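You operate a simulated robot arm through the tools that you are given. There is no shell and no other tool.

You run a simulated robot arm. Do the job below in one go: nothing can be reset, and whatever is moved stays where it is left.

JOB
Fill the rinse tub to its line and wash the brush out in it.
Fine: tap off, tub out from under the tap, brush back in its own tub. Set down upright: rinse tub.

It is judged by the outcome, as a careful person would: the job done as asked, and still so three seconds after it is handed in. It fails if anything else is knocked over, pushed out of place, dropped, spilled or broken.

ROBOT AND FRAMES
A 6-joint arm with a two-finger gripper, fixed in place. Base frame: the origin is at the foot of the arm, x ahead of it, y to its left, z up. Lengths are in m, angles in rad, forces in N, time in s.
Its first joint turns from -2.897 to 2.897 rad. Payload 2.45 kg.
The tool frame sits at the grasp point between the pads (the TCP): z along the fingers, y along the line on which they close. The tips reach 0.02 m beyond it. Largest opening 0.14 m; the body of the gripper starts 0.168 m behind the TCP.
Orientation is told as [roll, pitch, yaw] about the base's x, y, z axes, in that order, counted from this pose: with the fingers straight down and closing along the base's y, the tool's x points along the base's -x, its y along +y and its z along -z.

CONTROLS
- The arm moves only by the tool play_rows. Its argument "rows" is a list of rows, each a list of 7 numbers: the turn, a rotation vector about the tool's x, y, z in rad, then the shift along the tool's x, y, z in m, then the opening in per cent of the stroke, from 0 (shut) to 100 (fully open). In form: [[ax, ay, az, tx, ty, tz, claw], ...]. A call has 1 to 20 rows; each row shifts and turns the commanded pose from where the row before left it, along the tool's axes as they then stand. Each row takes 0.2 s and may step no farther than 0.05 m and 0.15 rad from the row before; otherwise, or with a gripper value out of range, the whole call is refused. A pose out of reach is approached as far as the arm can. The call stops where the force on the tool passes 40 N (or 10 N more than at its start, if that is more) or the arm is blocked; 0.2 s more then pass. The fingers move at their own pace (about 0.045 m/s each) and stop on an object; they squeeze with about 23 N. The grip force told is the motor's: it shows also when the fingers shut on nothing. Time passes only in rows, and 0.2 s behind the last, so rows that do not move let the fingers close. The reply holds the time, the measured pose of the TCP, the force on the tool along the base axes, the opening and the grip force, in the units named above and with some noise, with the torque about the TCP (base axes, N m) and any sound that the robot's microphone picked up.
- Cameras (640 x 400 px; columns grow to the right, rows downward): "scene" is fixed at [0.0509, -0.6493, 1.4262]; the picture's right is [0.72, -0.69, 0.00], its down [-0.21, -0.22, -0.95] and it looks along [0.66, 0.69, -0.30] (base axes); focal length 335 px, centre (320, 200). "wrist" rides on the gripper at [0.078, 0.011, -0.209] in the tool frame; the picture's right is [-0.14, 0.99, 0.00], its down [-0.92, -0.13, -0.37] and it looks along [-0.36, -0.05, 0.93] (tool axes); focal length 280 px, centre (320, 200). There is no depth. A picture from a camera that has moved, and an enlarged one, comes with that camera's place and axes in the base frame and with its lens.
- grab_frame(camera): a new picture of that camera. The clock stands still meanwhile.
- close_up(camera, box): a new picture of the part [left, top, right, bottom] of that camera's present view, enlarged. The clock stands still meanwhile.
- sign_off(): hands the job in; it is judged then, once.

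Nothing tells you positions but the pictures and the camera data. Unless the task says otherwise, let go and move clear before handing in.

The tools are called after "Call:" as name(argument=value, ...) on one line, values as JSON. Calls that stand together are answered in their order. play_rows: Moves the arm, as the interface text tells. Its arguments: {"type":"object","properties":{"rows":{"type":"array","items":{"type":"array","items":{"type":"number"}}}},"required":["rows"]} The other tools are called the same way: grab_frame (camera) takes a picture; close_up (camera, box) takes an enlarged picture of a part of a camera's view; sign_off () hands the job in.

At the start:

```text
clock: 0.0
tcp_pos: [0.4904, 0.5116, 1.2497]
tool_rot: [-0.001, 0.0, 0.0]
force: [0.0, -0.3, 0.5]
torque: [0.02, 0.02, 0.01]
finger_gap: 0.1401
grip_force: 0.1
```

scene: 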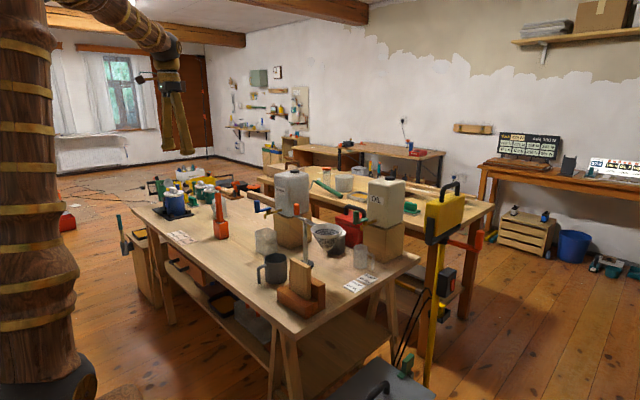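
wrist: 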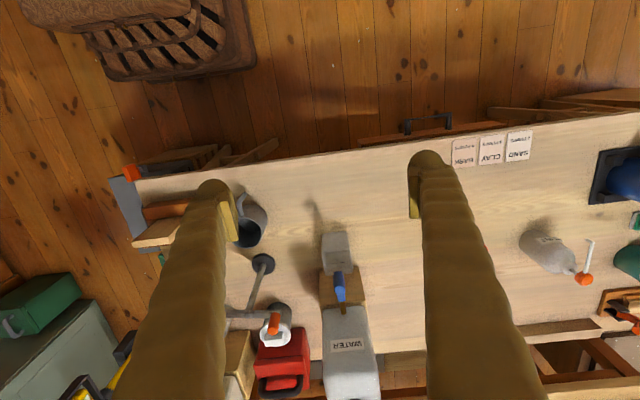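

I see a workbench with a water can on a wooden block, several tubs and a second canister. I'll look closer before moving anything.

Call:
close_up(camera="scene", box=[220, 150, 440, 320])

Call:
close_up(camera="scene", box=[110, 150, 290, 260])

Call:
close_up(camera="wrist", box=[220, 180, 420, 400])

Call:
close_up(camera="scene", box=[480, 120, 640, 200])

```text
2.35 times, centred on (330, 235) of scene
camera zoom: at [0.0509, -0.6493, 1.4262], right [0.72, -0.69, 0.0], down [-0.21, -0.22, -0.95], along [0.66, 0.69, -0.3], focal length 787 px, centre (296, 118)
```

zoom: 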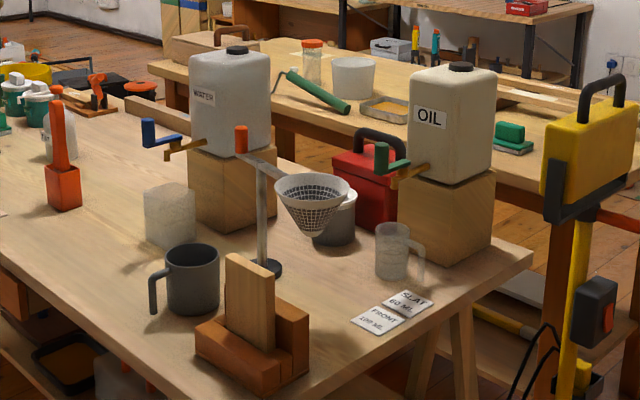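

```text
3.56 times, centred on (200, 205) of scene
camera zoom: at [0.0509, -0.6493, 1.4262], right [0.72, -0.69, 0.0], down [-0.21, -0.22, -0.95], along [0.66, 0.69, -0.3], focal length 1190 px, centre (747, 182)
```

zoom: 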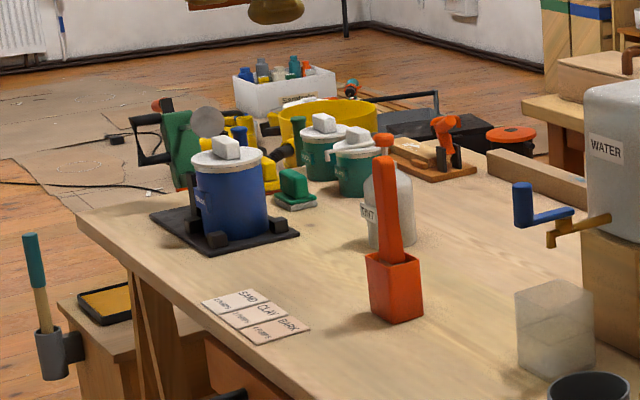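

```text
1.82 times, centred on (320, 290) of wrist
camera zoom: at [0.4137, 0.5223, 1.4589], right [0.14, 0.99, 0.0], down [0.92, -0.13, 0.37], along [0.36, -0.05, -0.93], focal length 510 px, centre (320, 36)
```

zoom: 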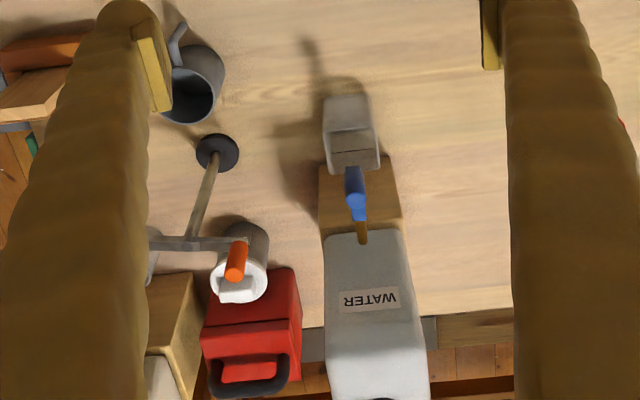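

```text
4.00 times, centred on (560, 160) of scene
camera zoom: at [0.0509, -0.6493, 1.4262], right [0.72, -0.69, 0.0], down [-0.21, -0.22, -0.95], along [0.66, 0.69, -0.3], focal length 1339 px, centre (-640, 360)
```

zoom: 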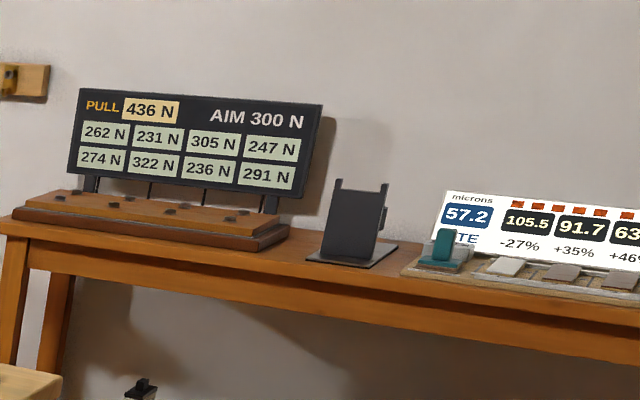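

I see the clear rinse tub standing near the WATER can's tap (about x 0.82, y 0.51) and an orange brush in an orange tub further left. I'll zoom in more on the tap, tub and brush.

Call:
close_up(camera="scene", box=[240, 190, 320, 240])

Call:
close_up(camera="scene", box=[240, 215, 300, 265])

Call:
close_up(camera="scene", box=[190, 175, 250, 250])

Call:
close_up(camera="wrist", box=[480, 170, 640, 340])

Call:
close_up(camera="wrist", box=[300, 220, 380, 310])

```text
8.00 times, centred on (280, 215) of scene
camera zoom: at [0.0509, -0.6493, 1.4262], right [0.72, -0.69, 0.0], down [-0.21, -0.22, -0.95], along [0.66, 0.69, -0.3], focal length 2677 px, centre (640, 80)
```

zoom: 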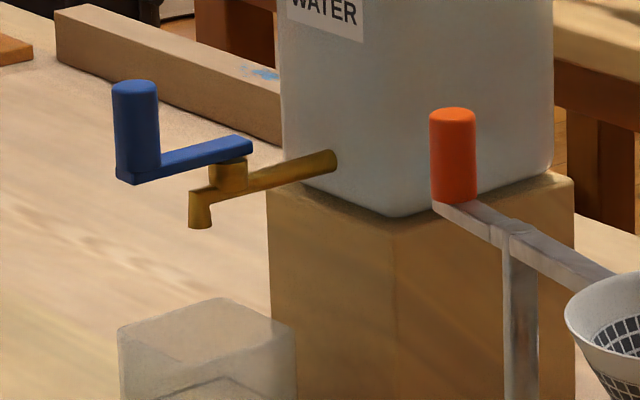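

```text
8.00 times, centred on (270, 240) of scene
camera zoom: at [0.0509, -0.6493, 1.4262], right [0.72, -0.69, 0.0], down [-0.21, -0.22, -0.95], along [0.66, 0.69, -0.3], focal length 2677 px, centre (720, -120)
```

zoom: 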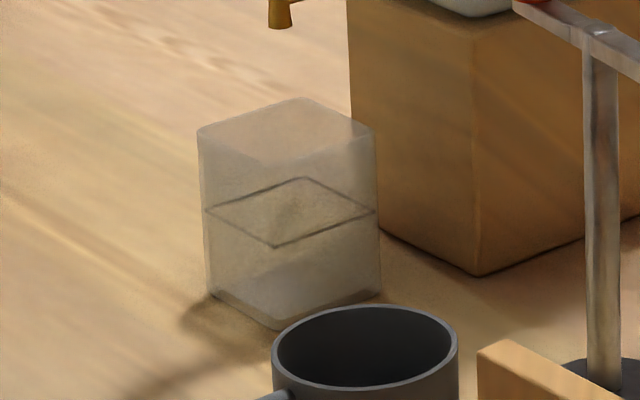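

```text
5.33 times, centred on (220, 212) of scene
camera zoom: at [0.0509, -0.6493, 1.4262], right [0.72, -0.69, 0.0], down [-0.21, -0.22, -0.95], along [0.66, 0.69, -0.3], focal length 1785 px, centre (853, 133)
```

zoom: 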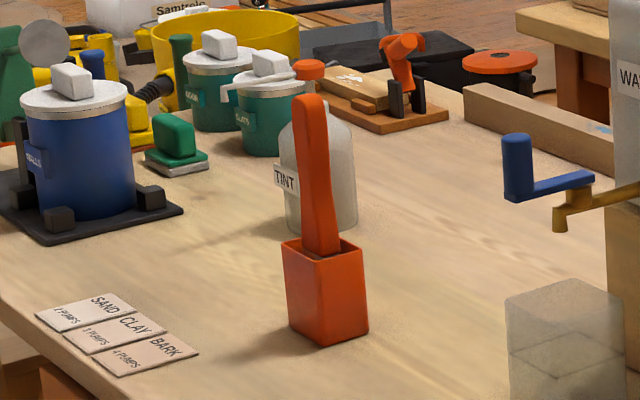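

```text
2.35 times, centred on (560, 255) of wrist
camera zoom: at [0.4137, 0.5223, 1.4589], right [0.14, 0.99, 0.0], down [0.92, -0.13, 0.37], along [0.36, -0.05, -0.93], focal length 660 px, centre (-245, 71)
```

zoom: 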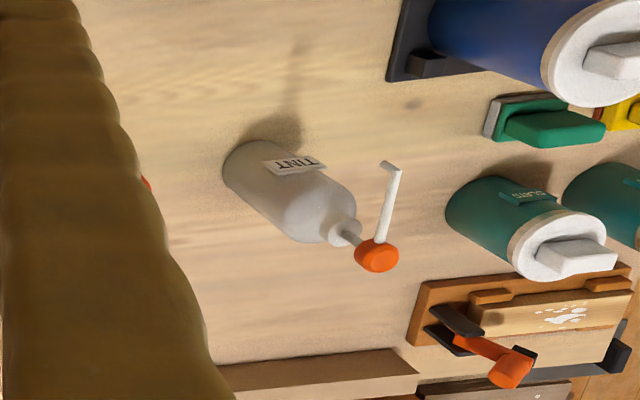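

```text
4.44 times, centred on (340, 265) of wrist
camera zoom: at [0.4137, 0.5223, 1.4589], right [0.14, 0.99, 0.0], down [0.92, -0.13, 0.37], along [0.36, -0.05, -0.93], focal length 1246 px, centre (231, -89)
```

zoom: 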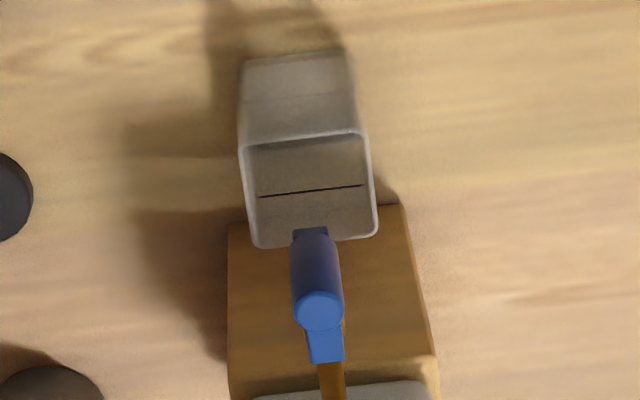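

The tub (about 0.07 m square, rim near z 0.85, line at mid height) already stands under the nozzle, and the tap's blue crank points toward the robot. The brush in its orange tub is near (0.78, 0.83). I'll bring the wrist camera closer to the tap.

Call:
play_rows(rows=[[0, 0, 0, -0.035, 0, 0.02, 100], [0, 0, 0, -0.035, 0, 0.02, 100], [0, 0, 0, -0.035, 0, 0.02, 100], [0, 0, 0, -0.035, 0, 0.02, 100], [0, 0, 0, -0.035, 0, 0.02, 100], [0, 0, 0, 0, 0, 0, 100]])

Call:
grab_frame(camera="wrist")

Call:
grab_frame(camera="scene")

```text
clock: 1.4
tcp_pos: [0.6641, 0.5148, 1.1471]
tool_rot: [-0.001, -0.001, 0.0]
force: [0.3, -0.1, -0.2]
torque: [0.0, -0.01, -0.01]
finger_gap: 0.1401
grip_force: 0.2
```

```text
taken
camera wrist: at [0.5867, 0.5253, 1.3558], right [0.14, 0.99, 0.0], down [0.92, -0.13, 0.37], along [0.37, -0.05, -0.93], focal length 280 px, centre (320, 200)
```

wrist: 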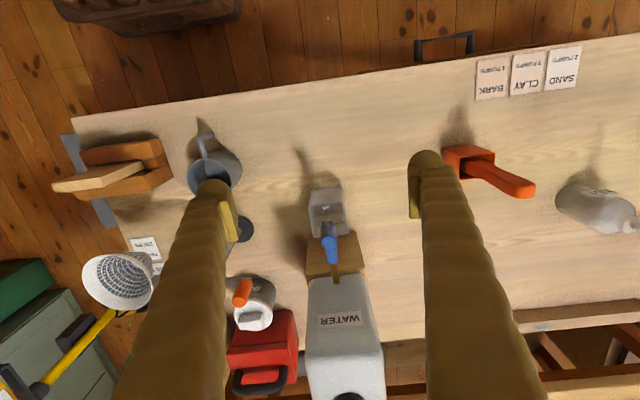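

```text
taken
```

scene: 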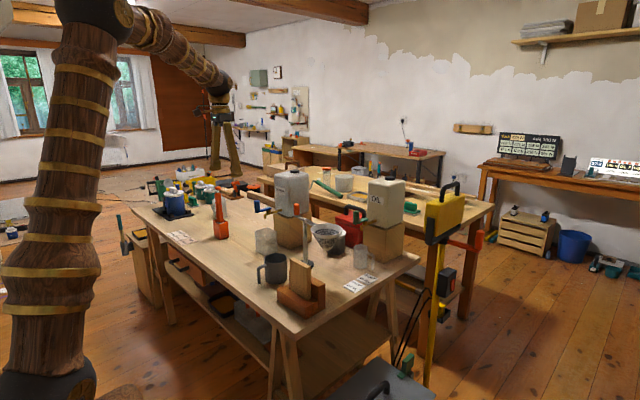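

Call:
close_up(camera="wrist", box=[280, 170, 390, 290])

Call:
close_up(camera="wrist", box=[420, 110, 560, 220])

```text
3.33 times, centred on (335, 230) of wrist
camera zoom: at [0.5867, 0.5253, 1.3558], right [0.14, 0.99, 0.0], down [0.92, -0.13, 0.37], along [0.37, -0.05, -0.93], focal length 935 px, centre (270, 100)
```

zoom: 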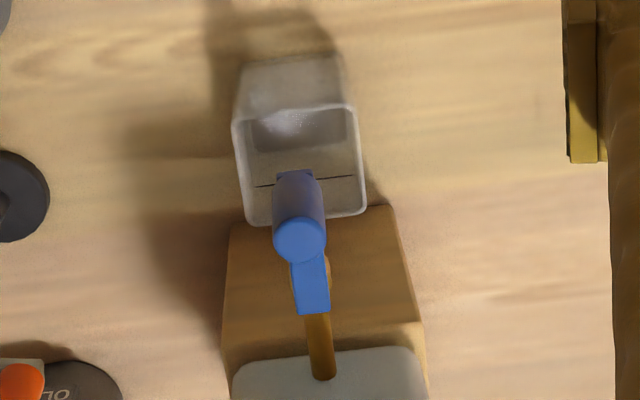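

```text
3.64 times, centred on (490, 165) of wrist
camera zoom: at [0.5867, 0.5253, 1.3558], right [0.14, 0.99, 0.0], down [0.92, -0.13, 0.37], along [0.37, -0.05, -0.93], focal length 1020 px, centre (-298, 327)
```

zoom: 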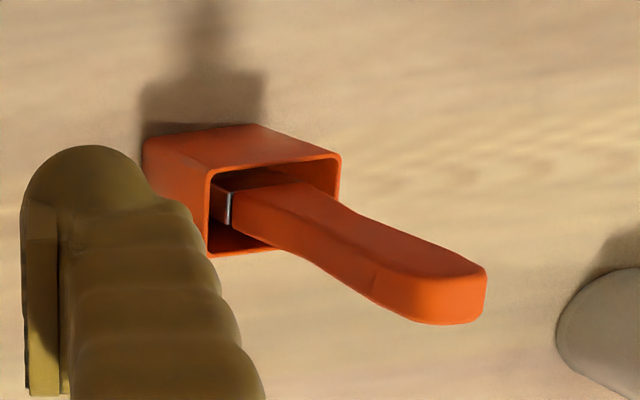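

The knob of the blue crank is at about (0.793, 0.509) with top near z 0.998, and its stem at x≈0.849. I'll move above the knob with the fingers half open, then look.

Call:
play_rows(rows=[[0, 0, 0, -0.0323, -0.0015, 0.012, 60], [0, 0, 0, -0.0323, -0.0015, 0.012, 50], [0, 0, 0, -0.0323, -0.0015, 0.012, 50], [0, 0, 0, -0.0323, -0.0015, 0.012, 50], [0, 0, 0, 0, 0, 0, 50], [0, 0, 0, 0, 0, 0, 50]])

Call:
grab_frame(camera="wrist")

Call:
close_up(camera="scene", box=[210, 140, 330, 260])

```text
clock: 2.8
tcp_pos: [0.7949, 0.5067, 1.1007]
tool_rot: [0.0, -0.001, 0.001]
force: [-0.4, 0.6, 0.0]
torque: [0.01, 0.01, -0.01]
finger_gap: 0.0699
grip_force: 0.1
```

```text
taken
camera wrist: at [0.7172, 0.5172, 1.3098], right [0.14, 0.99, 0.0], down [0.92, -0.13, 0.37], along [0.36, -0.05, -0.93], focal length 280 px, centre (320, 200)
```

wrist: 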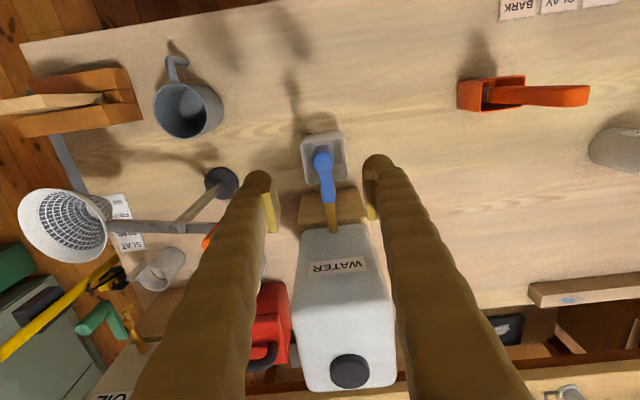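

```text
3.33 times, centred on (270, 200) of scene
camera zoom: at [0.0509, -0.6493, 1.4262], right [0.72, -0.69, 0.0], down [-0.21, -0.22, -0.95], along [0.66, 0.69, -0.3], focal length 1116 px, centre (487, 200)
```

zoom: 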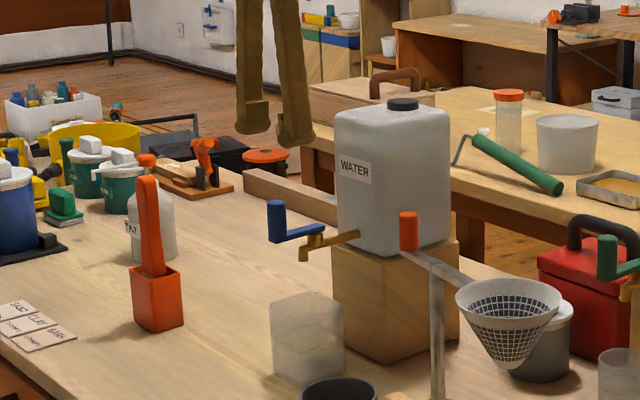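

The knob is centred between the fingers. I'll descend onto it and close gently.

Call:
play_rows(rows=[[0, 0, 0, 0.001, 0.001, 0.04, 50], [0, 0, 0, 0.001, 0.001, 0.04, 50], [0, 0, 0, 0.001, 0, 0.031, 50], [0, 0, 0, 0, 0, 0, 50]])

Call:
grab_frame(camera="wrist")

Call:
close_up(camera="scene", box=[240, 190, 320, 240])

```text
clock: 3.8
tcp_pos: [0.793, 0.5104, 0.9879]
tool_rot: [0.001, 0.0, 0.0]
force: [-0.1, -0.4, -0.3]
torque: [0.02, -0.01, -0.01]
finger_gap: 0.0699
grip_force: 0.1
```

```text
taken
camera wrist: at [0.7153, 0.5203, 1.1971], right [0.14, 0.99, 0.0], down [0.92, -0.13, 0.37], along [0.36, -0.05, -0.93], focal length 280 px, centre (320, 200)
```

wrist: 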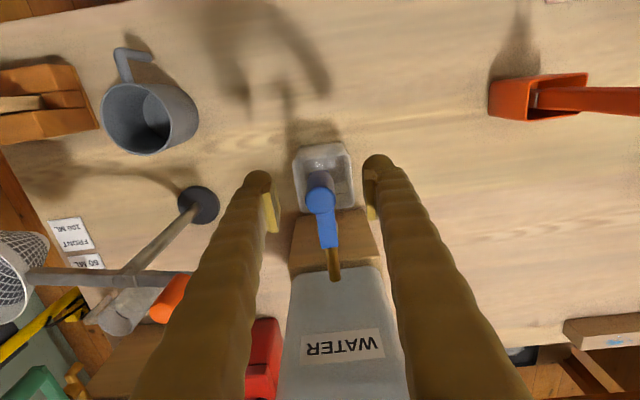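

```text
8.00 times, centred on (280, 215) of scene
camera zoom: at [0.0509, -0.6493, 1.4262], right [0.72, -0.69, 0.0], down [-0.21, -0.22, -0.95], along [0.66, 0.69, -0.3], focal length 2677 px, centre (640, 80)
```

zoom: 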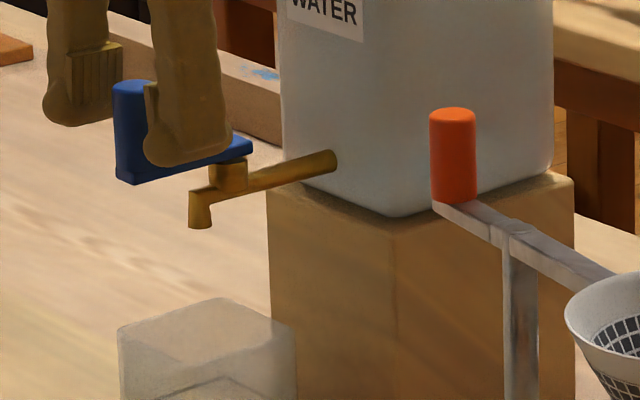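

The fingers straddle the knob with the tips above the bar. Closing on it now.

Call:
play_rows(rows=[[0, 0, 0, 0, 0, 0, 10], [0, 0, 0, 0, 0, 0, 10], [0, 0, 0, 0, 0, 0, 10], [0, 0, 0, 0, 0, 0, 10], [0, 0, 0, 0, 0, 0, 10]])

Call:
close_up(camera="scene", box=[240, 190, 320, 240])

```text
clock: 5.0
tcp_pos: [0.7928, 0.5096, 0.9882]
tool_rot: [-0.001, 0.001, 0.002]
force: [-0.5, 0.3, -0.8]
torque: [0.01, -0.06, -0.03]
finger_gap: 0.0226
grip_force: 45.4
```

```text
8.00 times, centred on (280, 215) of scene
camera zoom: at [0.0509, -0.6493, 1.4262], right [0.72, -0.69, 0.0], down [-0.21, -0.22, -0.95], along [0.66, 0.69, -0.3], focal length 2677 px, centre (640, 80)
```

zoom: 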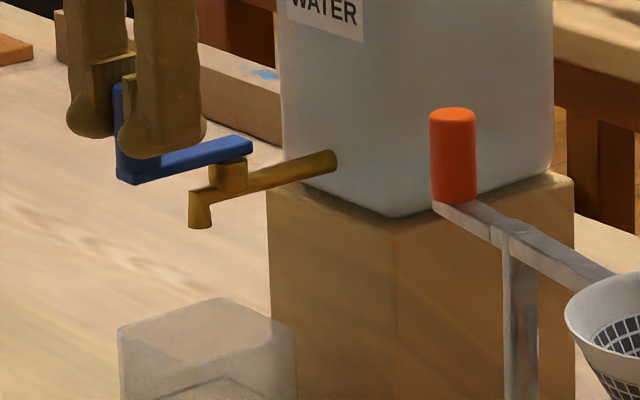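

The knob is held (gap 0.0226). I'll try a small turn one way (knob toward -y) and read the force.

Call:
play_rows(rows=[[0, 0, -0.08, -0.0002, -0.0045, 0, 10], [0, 0, 0, 0, 0, 0, 10]])

```text
clock: 5.6
tcp_pos: [0.793, 0.5049, 0.9884]
tool_rot: [-0.001, 0.002, 0.081]
force: [-13.6, -1.2, -17.5]
torque: [-0.04, 0.2, 0.04]
finger_gap: 0.0224
grip_force: 45.1
```

The reading changed in x and z rather than y. I'll look at what the lever did.

Call:
close_up(camera="scene", box=[240, 190, 320, 240])

Call:
close_up(camera="wrist", box=[250, 130, 410, 290])

Call:
play_rows(rows=[[0, 0, 0, 0, 0, 0, 10]])

```text
8.00 times, centred on (280, 215) of scene
camera zoom: at [0.0509, -0.6493, 1.4262], right [0.72, -0.69, 0.0], down [-0.21, -0.22, -0.95], along [0.66, 0.69, -0.3], focal length 2677 px, centre (640, 80)
```

zoom: 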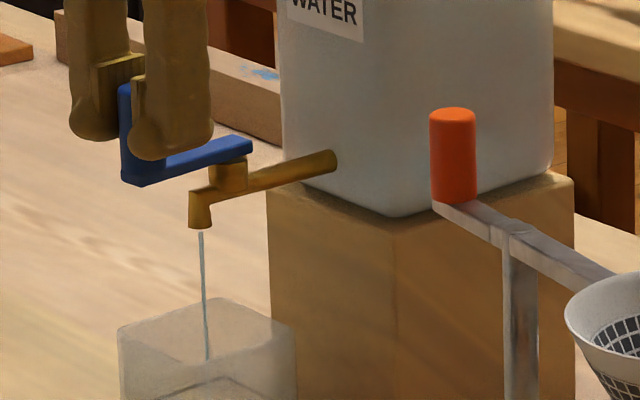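

```text
2.50 times, centred on (330, 210) of wrist
camera zoom: at [0.7154, 0.5097, 1.1975], right [0.06, 1.0, 0.0], down [0.93, -0.05, 0.37], along [0.37, -0.02, -0.93], focal length 701 px, centre (295, 175)
```

zoom: 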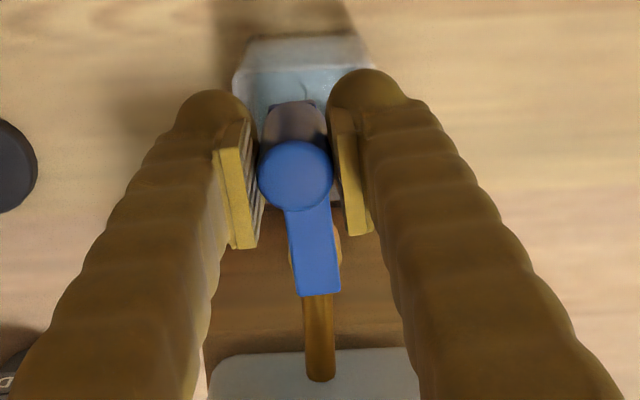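

```text
clock: 6.0
tcp_pos: [0.7923, 0.5047, 0.9883]
tool_rot: [-0.001, 0.003, 0.079]
force: [-20.1, -1.9, -23.2]
torque: [-0.01, 0.26, 0.03]
finger_gap: 0.0227
grip_force: 45.0
```

Turning toward -y opens the tap: a thin stream is running into the tub. The side load on the grip is climbing, so I'll ease it slightly while watching the level.

Call:
play_rows(rows=[[0, 0, 0, 0.001, 0, 0.001, 10], [0, 0, 0, 0, 0, 0, 10]])

Call:
close_up(camera="scene", box=[240, 200, 300, 265])

```text
clock: 6.6
tcp_pos: [0.7932, 0.5064, 0.9893]
tool_rot: [0.0, -0.001, 0.081]
force: [-14.1, 0.6, -23.7]
torque: [0.02, 0.15, 0.14]
finger_gap: 0.0227
grip_force: 45.3
```

```text
6.15 times, centred on (270, 232) of scene
camera zoom: at [0.0509, -0.6493, 1.4262], right [0.72, -0.69, 0.0], down [-0.21, -0.22, -0.95], along [0.66, 0.69, -0.3], focal length 2059 px, centre (628, 0)
```

zoom: 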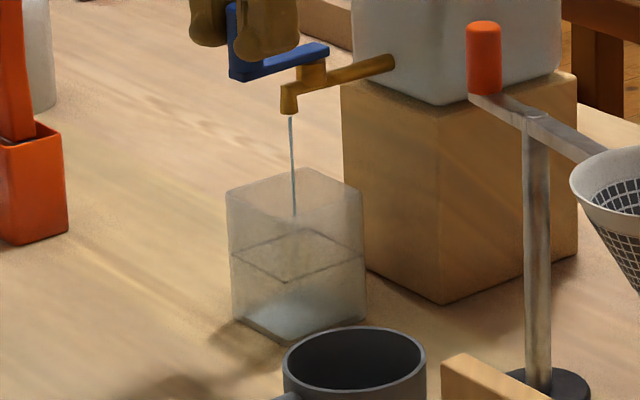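

The stream lands inside the tub and water is collecting at the bottom. I'll let it run in short stretches and watch the level against the line.

Call:
play_rows(rows=[[0, 0, 0, 0, 0, 0, 10], [0, 0, 0, 0, 0, 0, 10], [0, 0, 0, 0, 0, 0, 10], [0, 0, 0, 0, 0, 0, 10]])

Call:
close_up(camera="scene", box=[240, 220, 290, 262])

```text
clock: 7.6
tcp_pos: [0.7924, 0.506, 0.9886]
tool_rot: [0.0, 0.0, 0.078]
force: [-11.3, -0.1, -23.4]
torque: [-0.02, 0.17, -0.05]
finger_gap: 0.0225
grip_force: 44.7
```

```text
9.52 times, centred on (265, 241) of scene
camera zoom: at [0.0509, -0.6493, 1.4262], right [0.72, -0.69, 0.0], down [-0.21, -0.22, -0.95], along [0.66, 0.69, -0.3], focal length 3187 px, centre (844, -190)
```

zoom: 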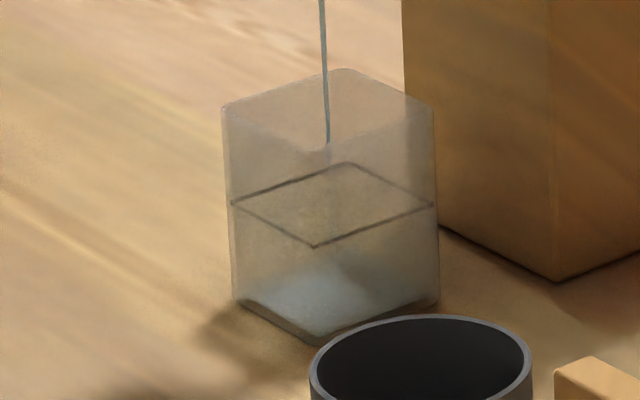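

Filling slowly: the water is only a thin layer yet. I'll open the tap somewhat more and keep checking.

Call:
play_rows(rows=[[0, 0, -0.1, -0.0003, -0.0057, 0, 10], [0, 0, 0, 0, 0, 0, 10], [0, 0, 0, 0, 0, 0, 10]])

Call:
close_up(camera="scene", box=[240, 220, 290, 262])

Call:
close_up(camera="scene", box=[240, 190, 320, 240])

```text
clock: 8.4
tcp_pos: [0.7929, 0.4991, 0.9877]
tool_rot: [0.0, 0.001, 0.179]
force: [20.2, 2.1, -29.8]
torque: [0.03, -0.19, -0.05]
finger_gap: 0.0224
grip_force: 44.3
```

```text
9.52 times, centred on (265, 241) of scene
camera zoom: at [0.0509, -0.6493, 1.4262], right [0.72, -0.69, 0.0], down [-0.21, -0.22, -0.95], along [0.66, 0.69, -0.3], focal length 3187 px, centre (844, -190)
```

zoom: 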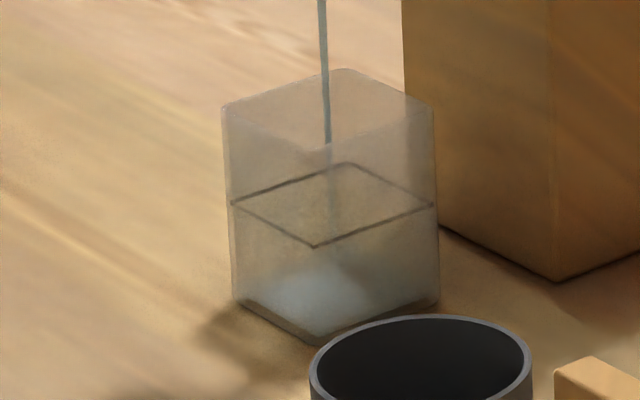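

```text
8.00 times, centred on (280, 215) of scene
camera zoom: at [0.0509, -0.6493, 1.4262], right [0.72, -0.69, 0.0], down [-0.21, -0.22, -0.95], along [0.66, 0.69, -0.3], focal length 2677 px, centre (640, 80)
```

zoom: 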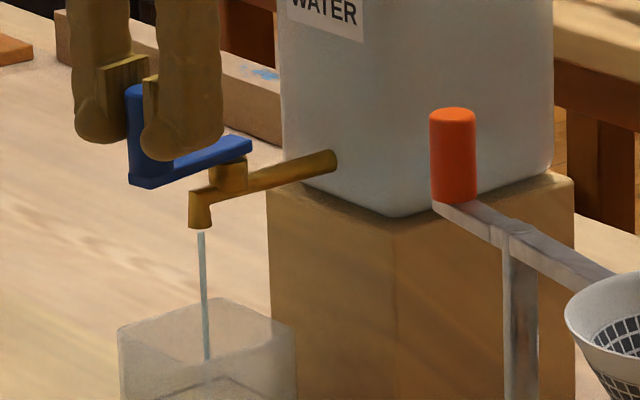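

The stream is fuller now. I'll relax the grip loads slightly (a touch down and forward) and let it run a second.

Call:
play_rows(rows=[[0, 0, 0, -0.0008, 0, 0.0015, 10], [0, 0, 0, 0, 0, 0, 10], [0, 0, 0, 0, 0, 0, 10], [0, 0, 0, 0, 0, 0, 10]])

Call:
close_up(camera="scene", box=[240, 220, 290, 262])

```text
clock: 9.4
tcp_pos: [0.7938, 0.4991, 0.9889]
tool_rot: [-0.001, -0.001, 0.18]
force: [8.7, 2.8, 18.5]
torque: [0.03, -0.07, 0.1]
finger_gap: 0.0226
grip_force: 45.5
```

```text
9.52 times, centred on (265, 241) of scene
camera zoom: at [0.0509, -0.6493, 1.4262], right [0.72, -0.69, 0.0], down [-0.21, -0.22, -0.95], along [0.66, 0.69, -0.3], focal length 3187 px, centre (844, -190)
```

zoom: 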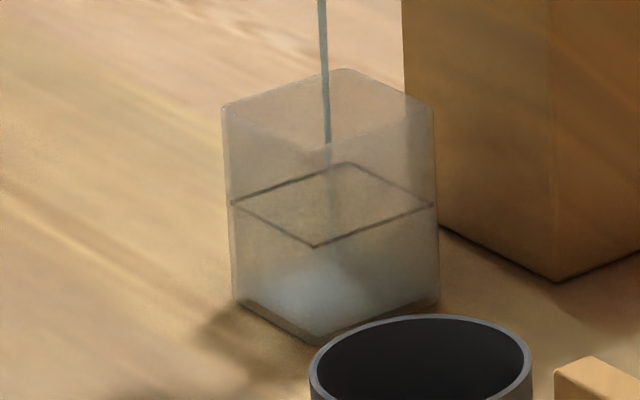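

Call:
close_up(camera="scene", box=[254, 236, 278, 258])

Call:
close_up(camera="wrist", box=[270, 120, 370, 240])

```text
16.00 times, centred on (266, 247) of scene
camera zoom: at [0.0509, -0.6493, 1.4262], right [0.72, -0.69, 0.0], down [-0.21, -0.22, -0.95], along [0.66, 0.69, -0.3], focal length 5354 px, centre (1184, -552)
```

zoom: 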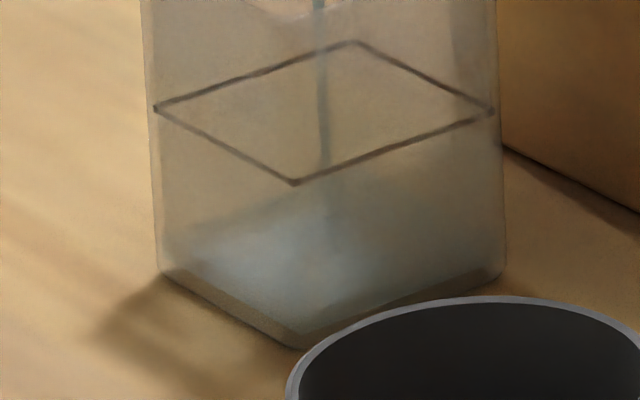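

```text
3.33 times, centred on (320, 180) of wrist
camera zoom: at [0.7153, 0.4954, 1.1979], right [-0.04, 1.0, 0.0], down [0.93, 0.04, 0.37], along [0.37, 0.02, -0.93], focal length 935 px, centre (320, 267)
```

zoom: 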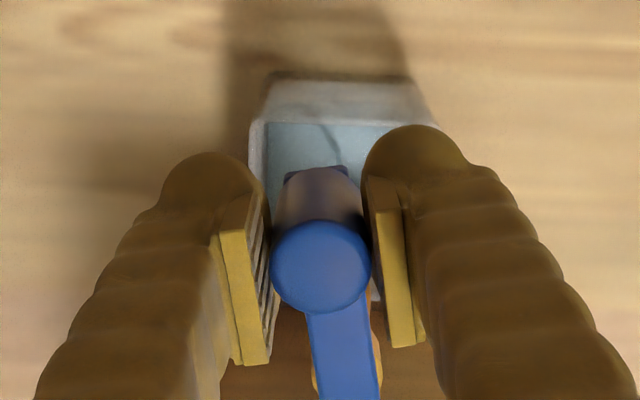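

The water is still shallow. Letting it run two more seconds while easing the vertical load.

Call:
play_rows(rows=[[0, 0, 0, -0.0003, 0, -0.0006, 10], [0, 0, 0, 0, 0, 0, 10], [0, 0, 0, 0, 0, 0, 10], [0, 0, 0, 0, 0, 0, 10], [0, 0, 0, 0, 0, 0, 10], [0, 0, 0, 0, 0, 0, 10], [0, 0, 0, 0, 0, 0, 10], [0, 0, 0, 0, 0, 0, 10], [0, 0, 0, 0, 0, 0, 10], [0, 0, 0, 0, 0, 0, 10]])

Call:
close_up(camera="scene", box=[254, 236, 278, 258])

```text
clock: 11.6
tcp_pos: [0.7944, 0.4982, 0.9881]
tool_rot: [0.001, 0.001, 0.181]
force: [-5.5, -2.0, 20.4]
torque: [-0.02, 0.05, -0.07]
finger_gap: 0.0225
grip_force: 44.8
```

```text
16.00 times, centred on (266, 247) of scene
camera zoom: at [0.0509, -0.6493, 1.4262], right [0.72, -0.69, 0.0], down [-0.21, -0.22, -0.95], along [0.66, 0.69, -0.3], focal length 5354 px, centre (1184, -552)
```

zoom: 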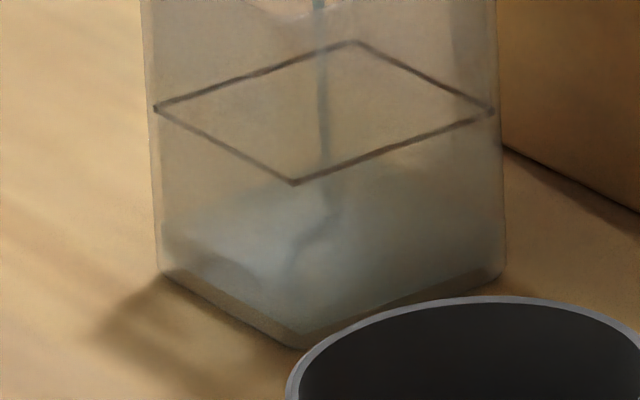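

The level is around a fifth of the way to the line. I'll open the tap further to speed up, then watch closely.

Call:
play_rows(rows=[[0, 0, -0.1, -0.0003, -0.0058, -0.0006, 10], [0, 0, -0.1, -0.0003, -0.0058, 0, 10], [0, 0, -0.1, -0.0003, -0.0058, 0, 10], [0, 0, 0, 0, 0, 0, 10], [0, 0, 0, 0, 0, 0, 10]])

Call:
close_up(camera="scene", box=[254, 236, 278, 258])

Call:
close_up(camera="scene", box=[240, 190, 320, 240])

```text
clock: 12.8
tcp_pos: [0.7997, 0.4808, 0.9883]
tool_rot: [-0.001, 0.0, 0.482]
force: [27.4, 14.0, -19.8]
torque: [0.2, -0.34, -0.05]
finger_gap: 0.0225
grip_force: 45.3
```

```text
16.00 times, centred on (266, 247) of scene
camera zoom: at [0.0509, -0.6493, 1.4262], right [0.72, -0.69, 0.0], down [-0.21, -0.22, -0.95], along [0.66, 0.69, -0.3], focal length 5354 px, centre (1184, -552)
```

zoom: 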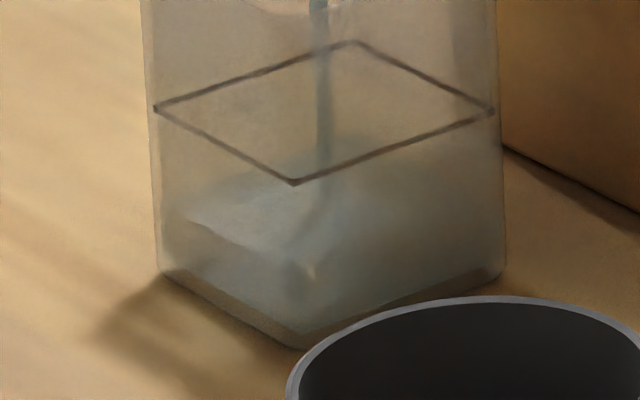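

```text
8.00 times, centred on (280, 215) of scene
camera zoom: at [0.0509, -0.6493, 1.4262], right [0.72, -0.69, 0.0], down [-0.21, -0.22, -0.95], along [0.66, 0.69, -0.3], focal length 2677 px, centre (640, 80)
```

zoom: 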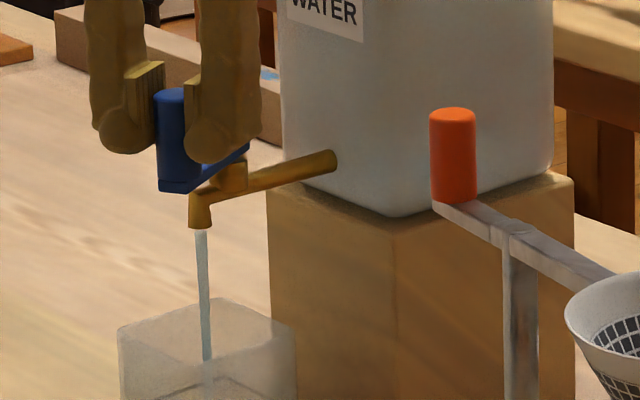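

The water is now around a third of the line height with a good stream. I'll relax the load and let it run one more second.

Call:
play_rows(rows=[[0, 0, 0, -0.0009, 0, 0.0005, 10], [0, 0, 0, 0, 0, 0, 10], [0, 0, 0, 0, 0, 0, 10], [0, 0, 0, 0, 0, 0, 10]])

Call:
close_up(camera="scene", box=[254, 236, 278, 258])

```text
clock: 13.8
tcp_pos: [0.7996, 0.4808, 0.9883]
tool_rot: [0.001, 0.001, 0.479]
force: [21.6, 13.4, -15.5]
torque: [0.11, -0.23, 0.03]
finger_gap: 0.0225
grip_force: 45.0
```

```text
16.00 times, centred on (266, 247) of scene
camera zoom: at [0.0509, -0.6493, 1.4262], right [0.72, -0.69, 0.0], down [-0.21, -0.22, -0.95], along [0.66, 0.69, -0.3], focal length 5354 px, centre (1184, -552)
```

zoom: 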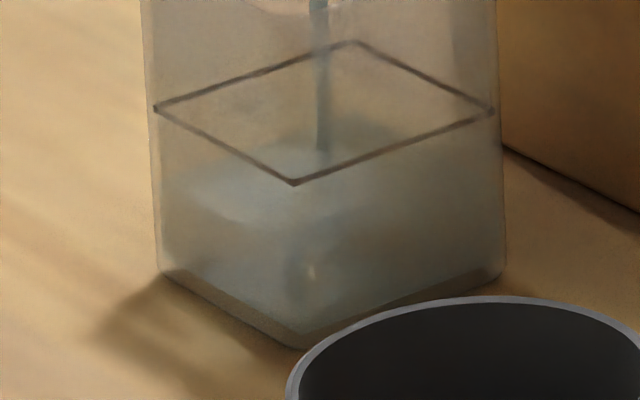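

Call:
play_rows(rows=[[0, 0, 0, -0.0005, 0, 0.0003, 10], [0, 0, 0, 0, 0, 0, 10], [0, 0, 0, 0, 0, 0, 10], [0, 0, 0, 0, 0, 0, 10], [0, 0, 0, 0, 0, 0, 10]])

Call:
close_up(camera="scene", box=[254, 236, 278, 258])

```text
clock: 15.0
tcp_pos: [0.8005, 0.4796, 0.9891]
tool_rot: [0.0, 0.0, 0.479]
force: [-2.1, -2.0, 18.9]
torque: [-0.03, 0.06, -0.05]
finger_gap: 0.0225
grip_force: 45.2
```

```text
16.00 times, centred on (266, 247) of scene
camera zoom: at [0.0509, -0.6493, 1.4262], right [0.72, -0.69, 0.0], down [-0.21, -0.22, -0.95], along [0.66, 0.69, -0.3], focal length 5354 px, centre (1184, -552)
```

zoom: 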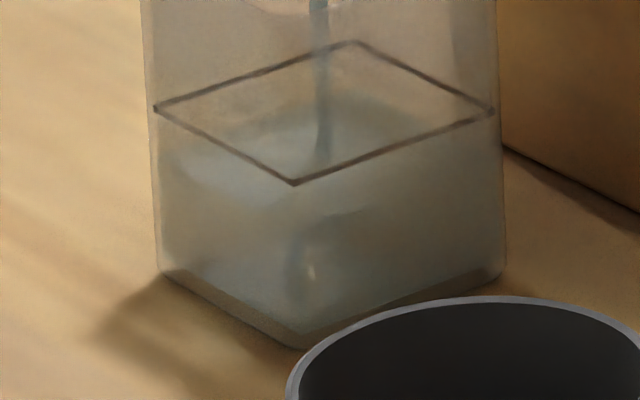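

The water is nearing the line. I'll throttle back to a smaller opening so I can stop precisely.

Call:
play_rows(rows=[[0, 0, 0.1, -0.0003, 0.0058, -0.0003, 10], [0, 0, 0.1, -0.0003, 0.0058, 0, 10], [0, 0, 0.1, -0.0003, 0.0058, 0, 10]])

Call:
close_up(camera="scene", box=[254, 236, 278, 258])

Call:
close_up(camera="scene", box=[240, 190, 320, 240])

```text
clock: 15.8
tcp_pos: [0.7941, 0.4985, 0.99]
tool_rot: [0.001, -0.001, 0.179]
force: [-11.6, -8.1, 13.3]
torque: [-0.12, 0.18, -0.27]
finger_gap: 0.0226
grip_force: 45.8
```

```text
16.00 times, centred on (266, 247) of scene
camera zoom: at [0.0509, -0.6493, 1.4262], right [0.72, -0.69, 0.0], down [-0.21, -0.22, -0.95], along [0.66, 0.69, -0.3], focal length 5354 px, centre (1184, -552)
```

zoom: 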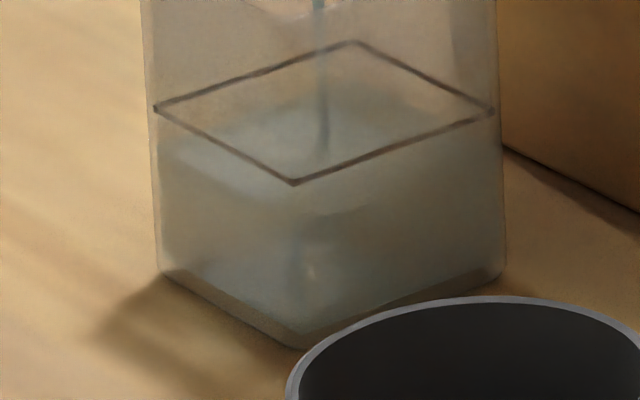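

```text
8.00 times, centred on (280, 215) of scene
camera zoom: at [0.0509, -0.6493, 1.4262], right [0.72, -0.69, 0.0], down [-0.21, -0.22, -0.95], along [0.66, 0.69, -0.3], focal length 2677 px, centre (640, 80)
```

zoom: 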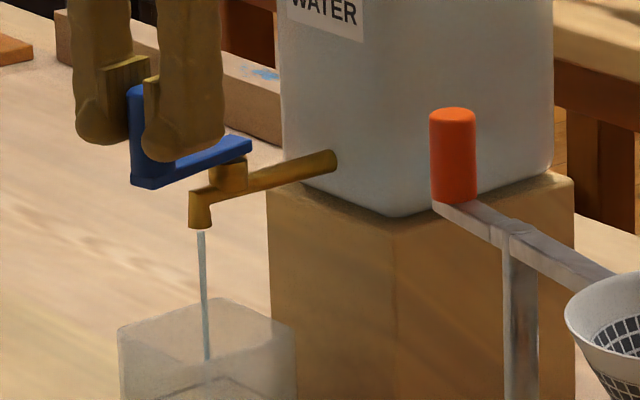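

Call:
play_rows(rows=[[0, 0, 0, -0.0003, 0, -0.0002, 10], [0, 0, 0, 0, 0, 0, 10], [0, 0, 0, 0, 0, 0, 10], [0, 0, 0, 0, 0, 0, 10], [0, 0, 0, 0, 0, 0, 10], [0, 0, 0, 0, 0, 0, 10], [0, 0, 0, 0, 0, 0, 10]])

Call:
close_up(camera="scene", box=[254, 236, 278, 258])

Call:
close_up(camera="scene", box=[254, 232, 278, 247])

```text
clock: 17.4
tcp_pos: [0.794, 0.4973, 0.9885]
tool_rot: [0.0, 0.002, 0.18]
force: [-31.8, -8.1, -3.0]
torque: [-0.06, 0.38, -0.08]
finger_gap: 0.0224
grip_force: 45.0
```

```text
16.00 times, centred on (266, 247) of scene
camera zoom: at [0.0509, -0.6493, 1.4262], right [0.72, -0.69, 0.0], down [-0.21, -0.22, -0.95], along [0.66, 0.69, -0.3], focal length 5354 px, centre (1184, -552)
```

zoom: 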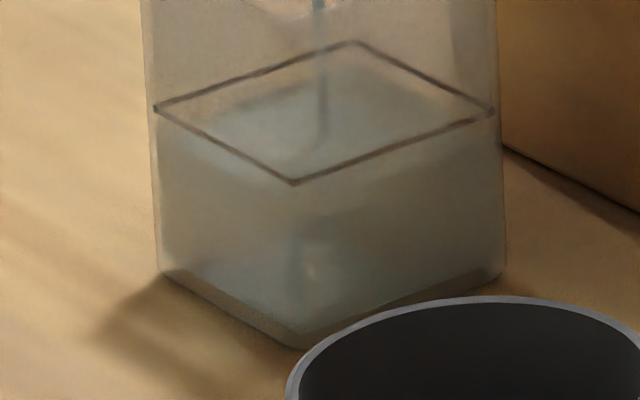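

```text
16.00 times, centred on (266, 240) of scene
camera zoom: at [0.0509, -0.6493, 1.4262], right [0.72, -0.69, 0.0], down [-0.21, -0.22, -0.95], along [0.66, 0.69, -0.3], focal length 5354 px, centre (1184, -432)
```

zoom: 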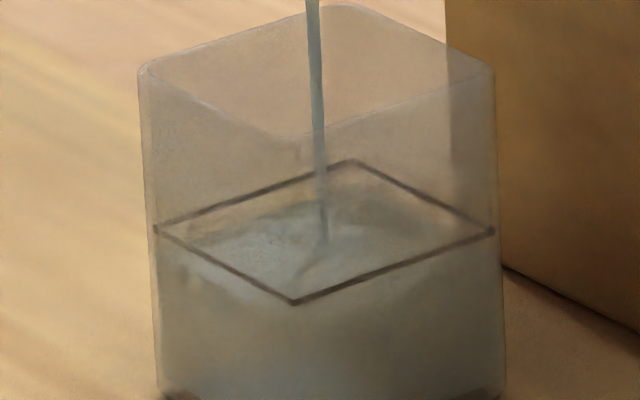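

The surface is just below the line now. Easing the load and running a little longer.

Call:
play_rows(rows=[[0, 0, 0, 0.0008, 0, 0, 10], [0, 0, 0, 0, 0, 0, 10], [0, 0, 0, 0, 0, 0, 10], [0, 0, 0, 0, 0, 0, 10]])

Call:
close_up(camera="scene", box=[254, 232, 278, 247])

```text
clock: 18.4
tcp_pos: [0.7935, 0.4974, 0.988]
tool_rot: [0.001, -0.001, 0.18]
force: [-21.9, -7.8, -13.0]
torque: [-0.07, 0.25, -0.2]
finger_gap: 0.0223
grip_force: 45.9
```

```text
16.00 times, centred on (266, 240) of scene
camera zoom: at [0.0509, -0.6493, 1.4262], right [0.72, -0.69, 0.0], down [-0.21, -0.22, -0.95], along [0.66, 0.69, -0.3], focal length 5354 px, centre (1184, -432)
```

zoom: 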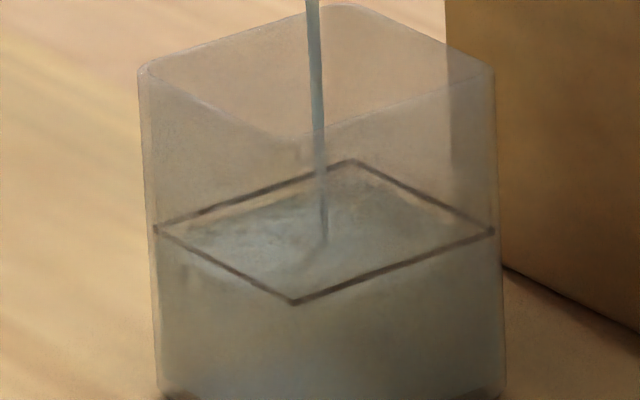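

Call:
play_rows(rows=[[0, 0, 0, 0.0006, 0, 0.0003, 10], [0, 0, 0, 0, 0, 0, 10], [0, 0, 0, 0, 0, 0, 10]])

Call:
close_up(camera="scene", box=[254, 232, 278, 247])

Call:
close_up(camera="scene", box=[258, 236, 274, 246])

```text
clock: 19.2
tcp_pos: [0.7948, 0.4982, 0.9883]
tool_rot: [0.0, -0.002, 0.181]
force: [8.6, -4.9, -13.7]
torque: [-0.04, -0.11, -0.28]
finger_gap: 0.0225
grip_force: 45.0
```

```text
16.00 times, centred on (266, 240) of scene
camera zoom: at [0.0509, -0.6493, 1.4262], right [0.72, -0.69, 0.0], down [-0.21, -0.22, -0.95], along [0.66, 0.69, -0.3], focal length 5354 px, centre (1184, -432)
```

zoom: 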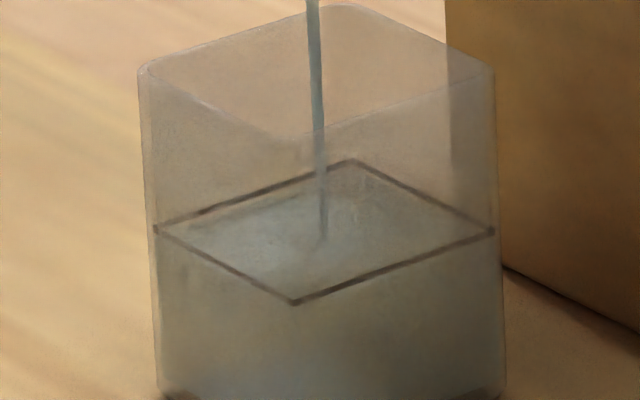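

```text
16.00 times, centred on (266, 241) of scene
camera zoom: at [0.0509, -0.6493, 1.4262], right [0.72, -0.69, 0.0], down [-0.21, -0.22, -0.95], along [0.66, 0.69, -0.3], focal length 5354 px, centre (1184, -456)
```

zoom: 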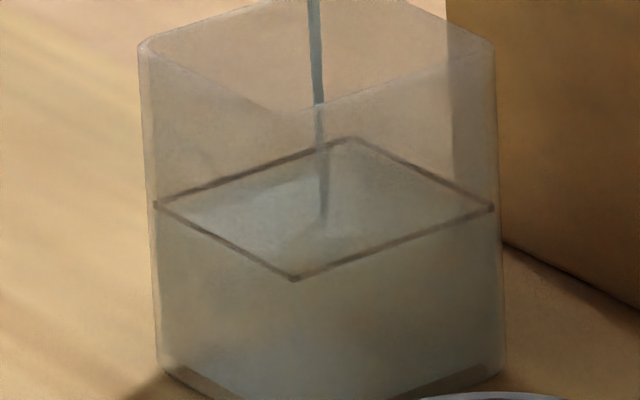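

The surface is essentially at the line. Closing the tap now.

Call:
play_rows(rows=[[0, 0, 0.1, -0.0003, 0.0058, 0, 10], [0, 0, 0.08, -0.0002, 0.0048, 0, 10], [0, 0, 0, 0, 0, 0, 10]])

Call:
close_up(camera="scene", box=[240, 190, 320, 240])

Call:
close_up(camera="scene", box=[254, 232, 278, 247])

```text
clock: 20.0
tcp_pos: [0.7927, 0.5105, 0.9891]
tool_rot: [0.0, 0.001, 0.001]
force: [1.7, -4.5, 8.3]
torque: [-0.09, 0.03, -0.08]
finger_gap: 0.0227
grip_force: 45.1
```

```text
8.00 times, centred on (280, 215) of scene
camera zoom: at [0.0509, -0.6493, 1.4262], right [0.72, -0.69, 0.0], down [-0.21, -0.22, -0.95], along [0.66, 0.69, -0.3], focal length 2677 px, centre (640, 80)
```

zoom: 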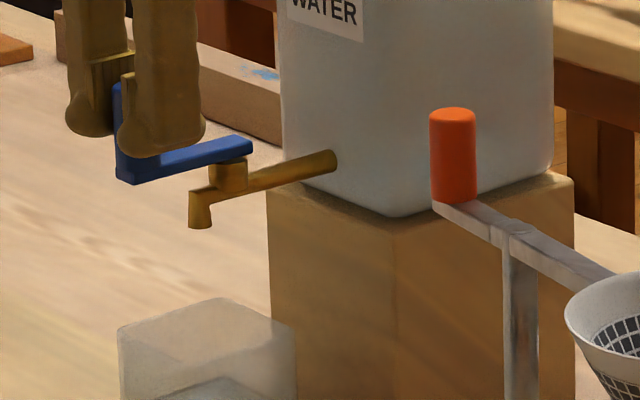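

```text
16.00 times, centred on (266, 240) of scene
camera zoom: at [0.0509, -0.6493, 1.4262], right [0.72, -0.69, 0.0], down [-0.21, -0.22, -0.95], along [0.66, 0.69, -0.3], focal length 5354 px, centre (1184, -432)
```

zoom: 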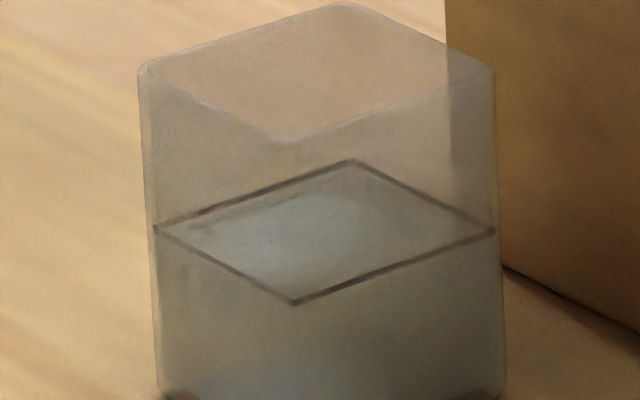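

The stream has stopped. Let me check the level and whether anything still drips before letting go.

Call:
close_up(camera="scene", box=[258, 237, 272, 247])

Call:
play_rows(rows=[[0, 0, 0, 0, 0, 0, 10], [0, 0, 0, 0, 0, 0, 10], [0, 0, 0, 0, 0, 0, 10]])

Call:
close_up(camera="scene", box=[245, 205, 290, 262])

```text
16.00 times, centred on (265, 242) of scene
camera zoom: at [0.0509, -0.6493, 1.4262], right [0.72, -0.69, 0.0], down [-0.21, -0.22, -0.95], along [0.66, 0.69, -0.3], focal length 5354 px, centre (1200, -472)
```

zoom: 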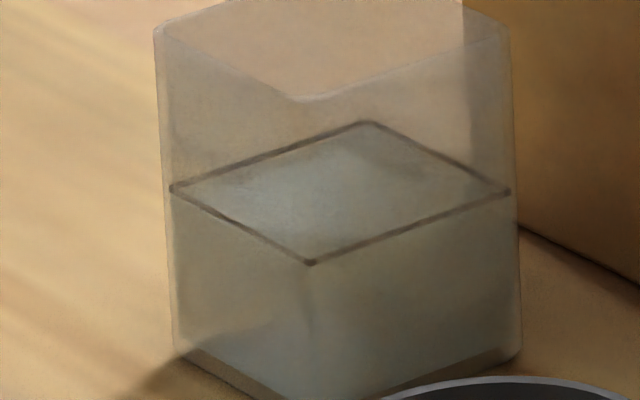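

```text
clock: 20.8
tcp_pos: [0.7919, 0.5114, 0.9885]
tool_rot: [-0.001, 0.001, 0.001]
force: [0.9, -1.6, 18.5]
torque: [-0.01, 0.0, 0.03]
finger_gap: 0.0226
grip_force: 44.9
```

```text
7.02 times, centred on (268, 234) of scene
camera zoom: at [0.0509, -0.6493, 1.4262], right [0.72, -0.69, 0.0], down [-0.21, -0.22, -0.95], along [0.66, 0.69, -0.3], focal length 2348 px, centre (688, -35)
```

zoom: 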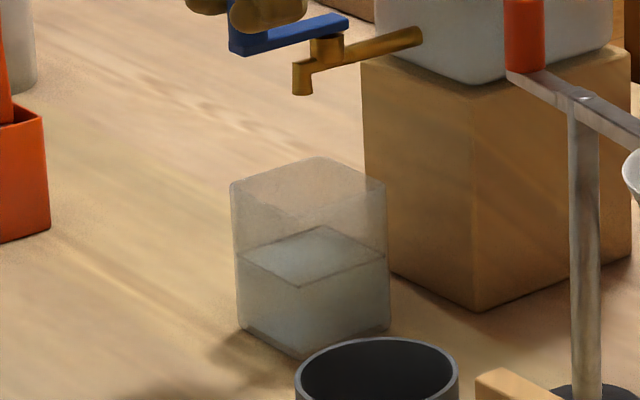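

The level sits on the line and nothing is dripping. I'll release the knob, rise clear and back away toward the robot.

Call:
play_rows(rows=[[0, 0, 0, 0, 0, 0, 50], [0, 0, 0, 0, 0, 0, 50], [0, 0, 0, 0, 0, 0, 50], [0, 0, 0, 0, 0, 0, 50], [0, 0, 0, 0, 0, -0.03, 50], [0, 0, 0, 0, 0, -0.04, 50], [0, 0, 0, 0.03, 0, -0.03, 60], [0, 0, 0, 0.04, 0, 0, 80], [0, 0, 0, 0.04, 0, 0, 100], [0, 0, 0, 0.04, 0, 0, 100], [0, 0, 0, 0, 0, 0, 100]])

Call:
close_up(camera="scene", box=[210, 170, 330, 270])

Call:
grab_frame(camera="wrist")

```text
clock: 23.2
tcp_pos: [0.6429, 0.51, 1.0882]
tool_rot: [0.0, -0.001, 0.001]
force: [0.0, 0.4, 0.9]
torque: [0.05, 0.0, -0.02]
finger_gap: 0.1401
grip_force: 0.0
```

```text
4.00 times, centred on (270, 220) of scene
camera zoom: at [0.0509, -0.6493, 1.4262], right [0.72, -0.69, 0.0], down [-0.21, -0.22, -0.95], along [0.66, 0.69, -0.3], focal length 1339 px, centre (520, 120)
```

zoom: 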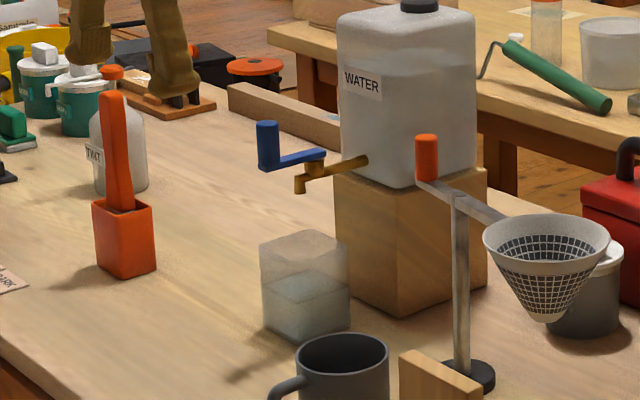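

```text
taken
camera wrist: at [0.5652, 0.5199, 1.2975], right [0.14, 0.99, 0.0], down [0.92, -0.13, 0.37], along [0.36, -0.05, -0.93], focal length 280 px, centre (320, 200)
```

wrist: 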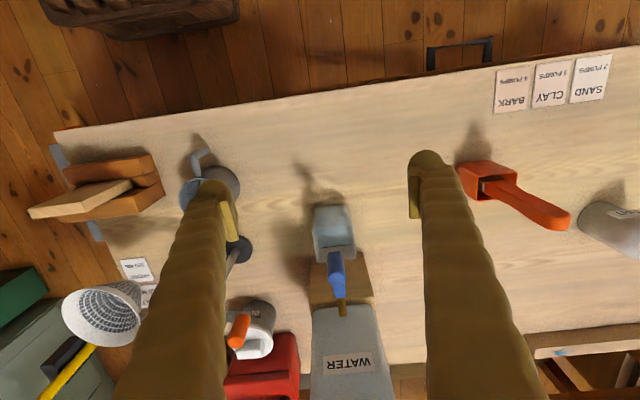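

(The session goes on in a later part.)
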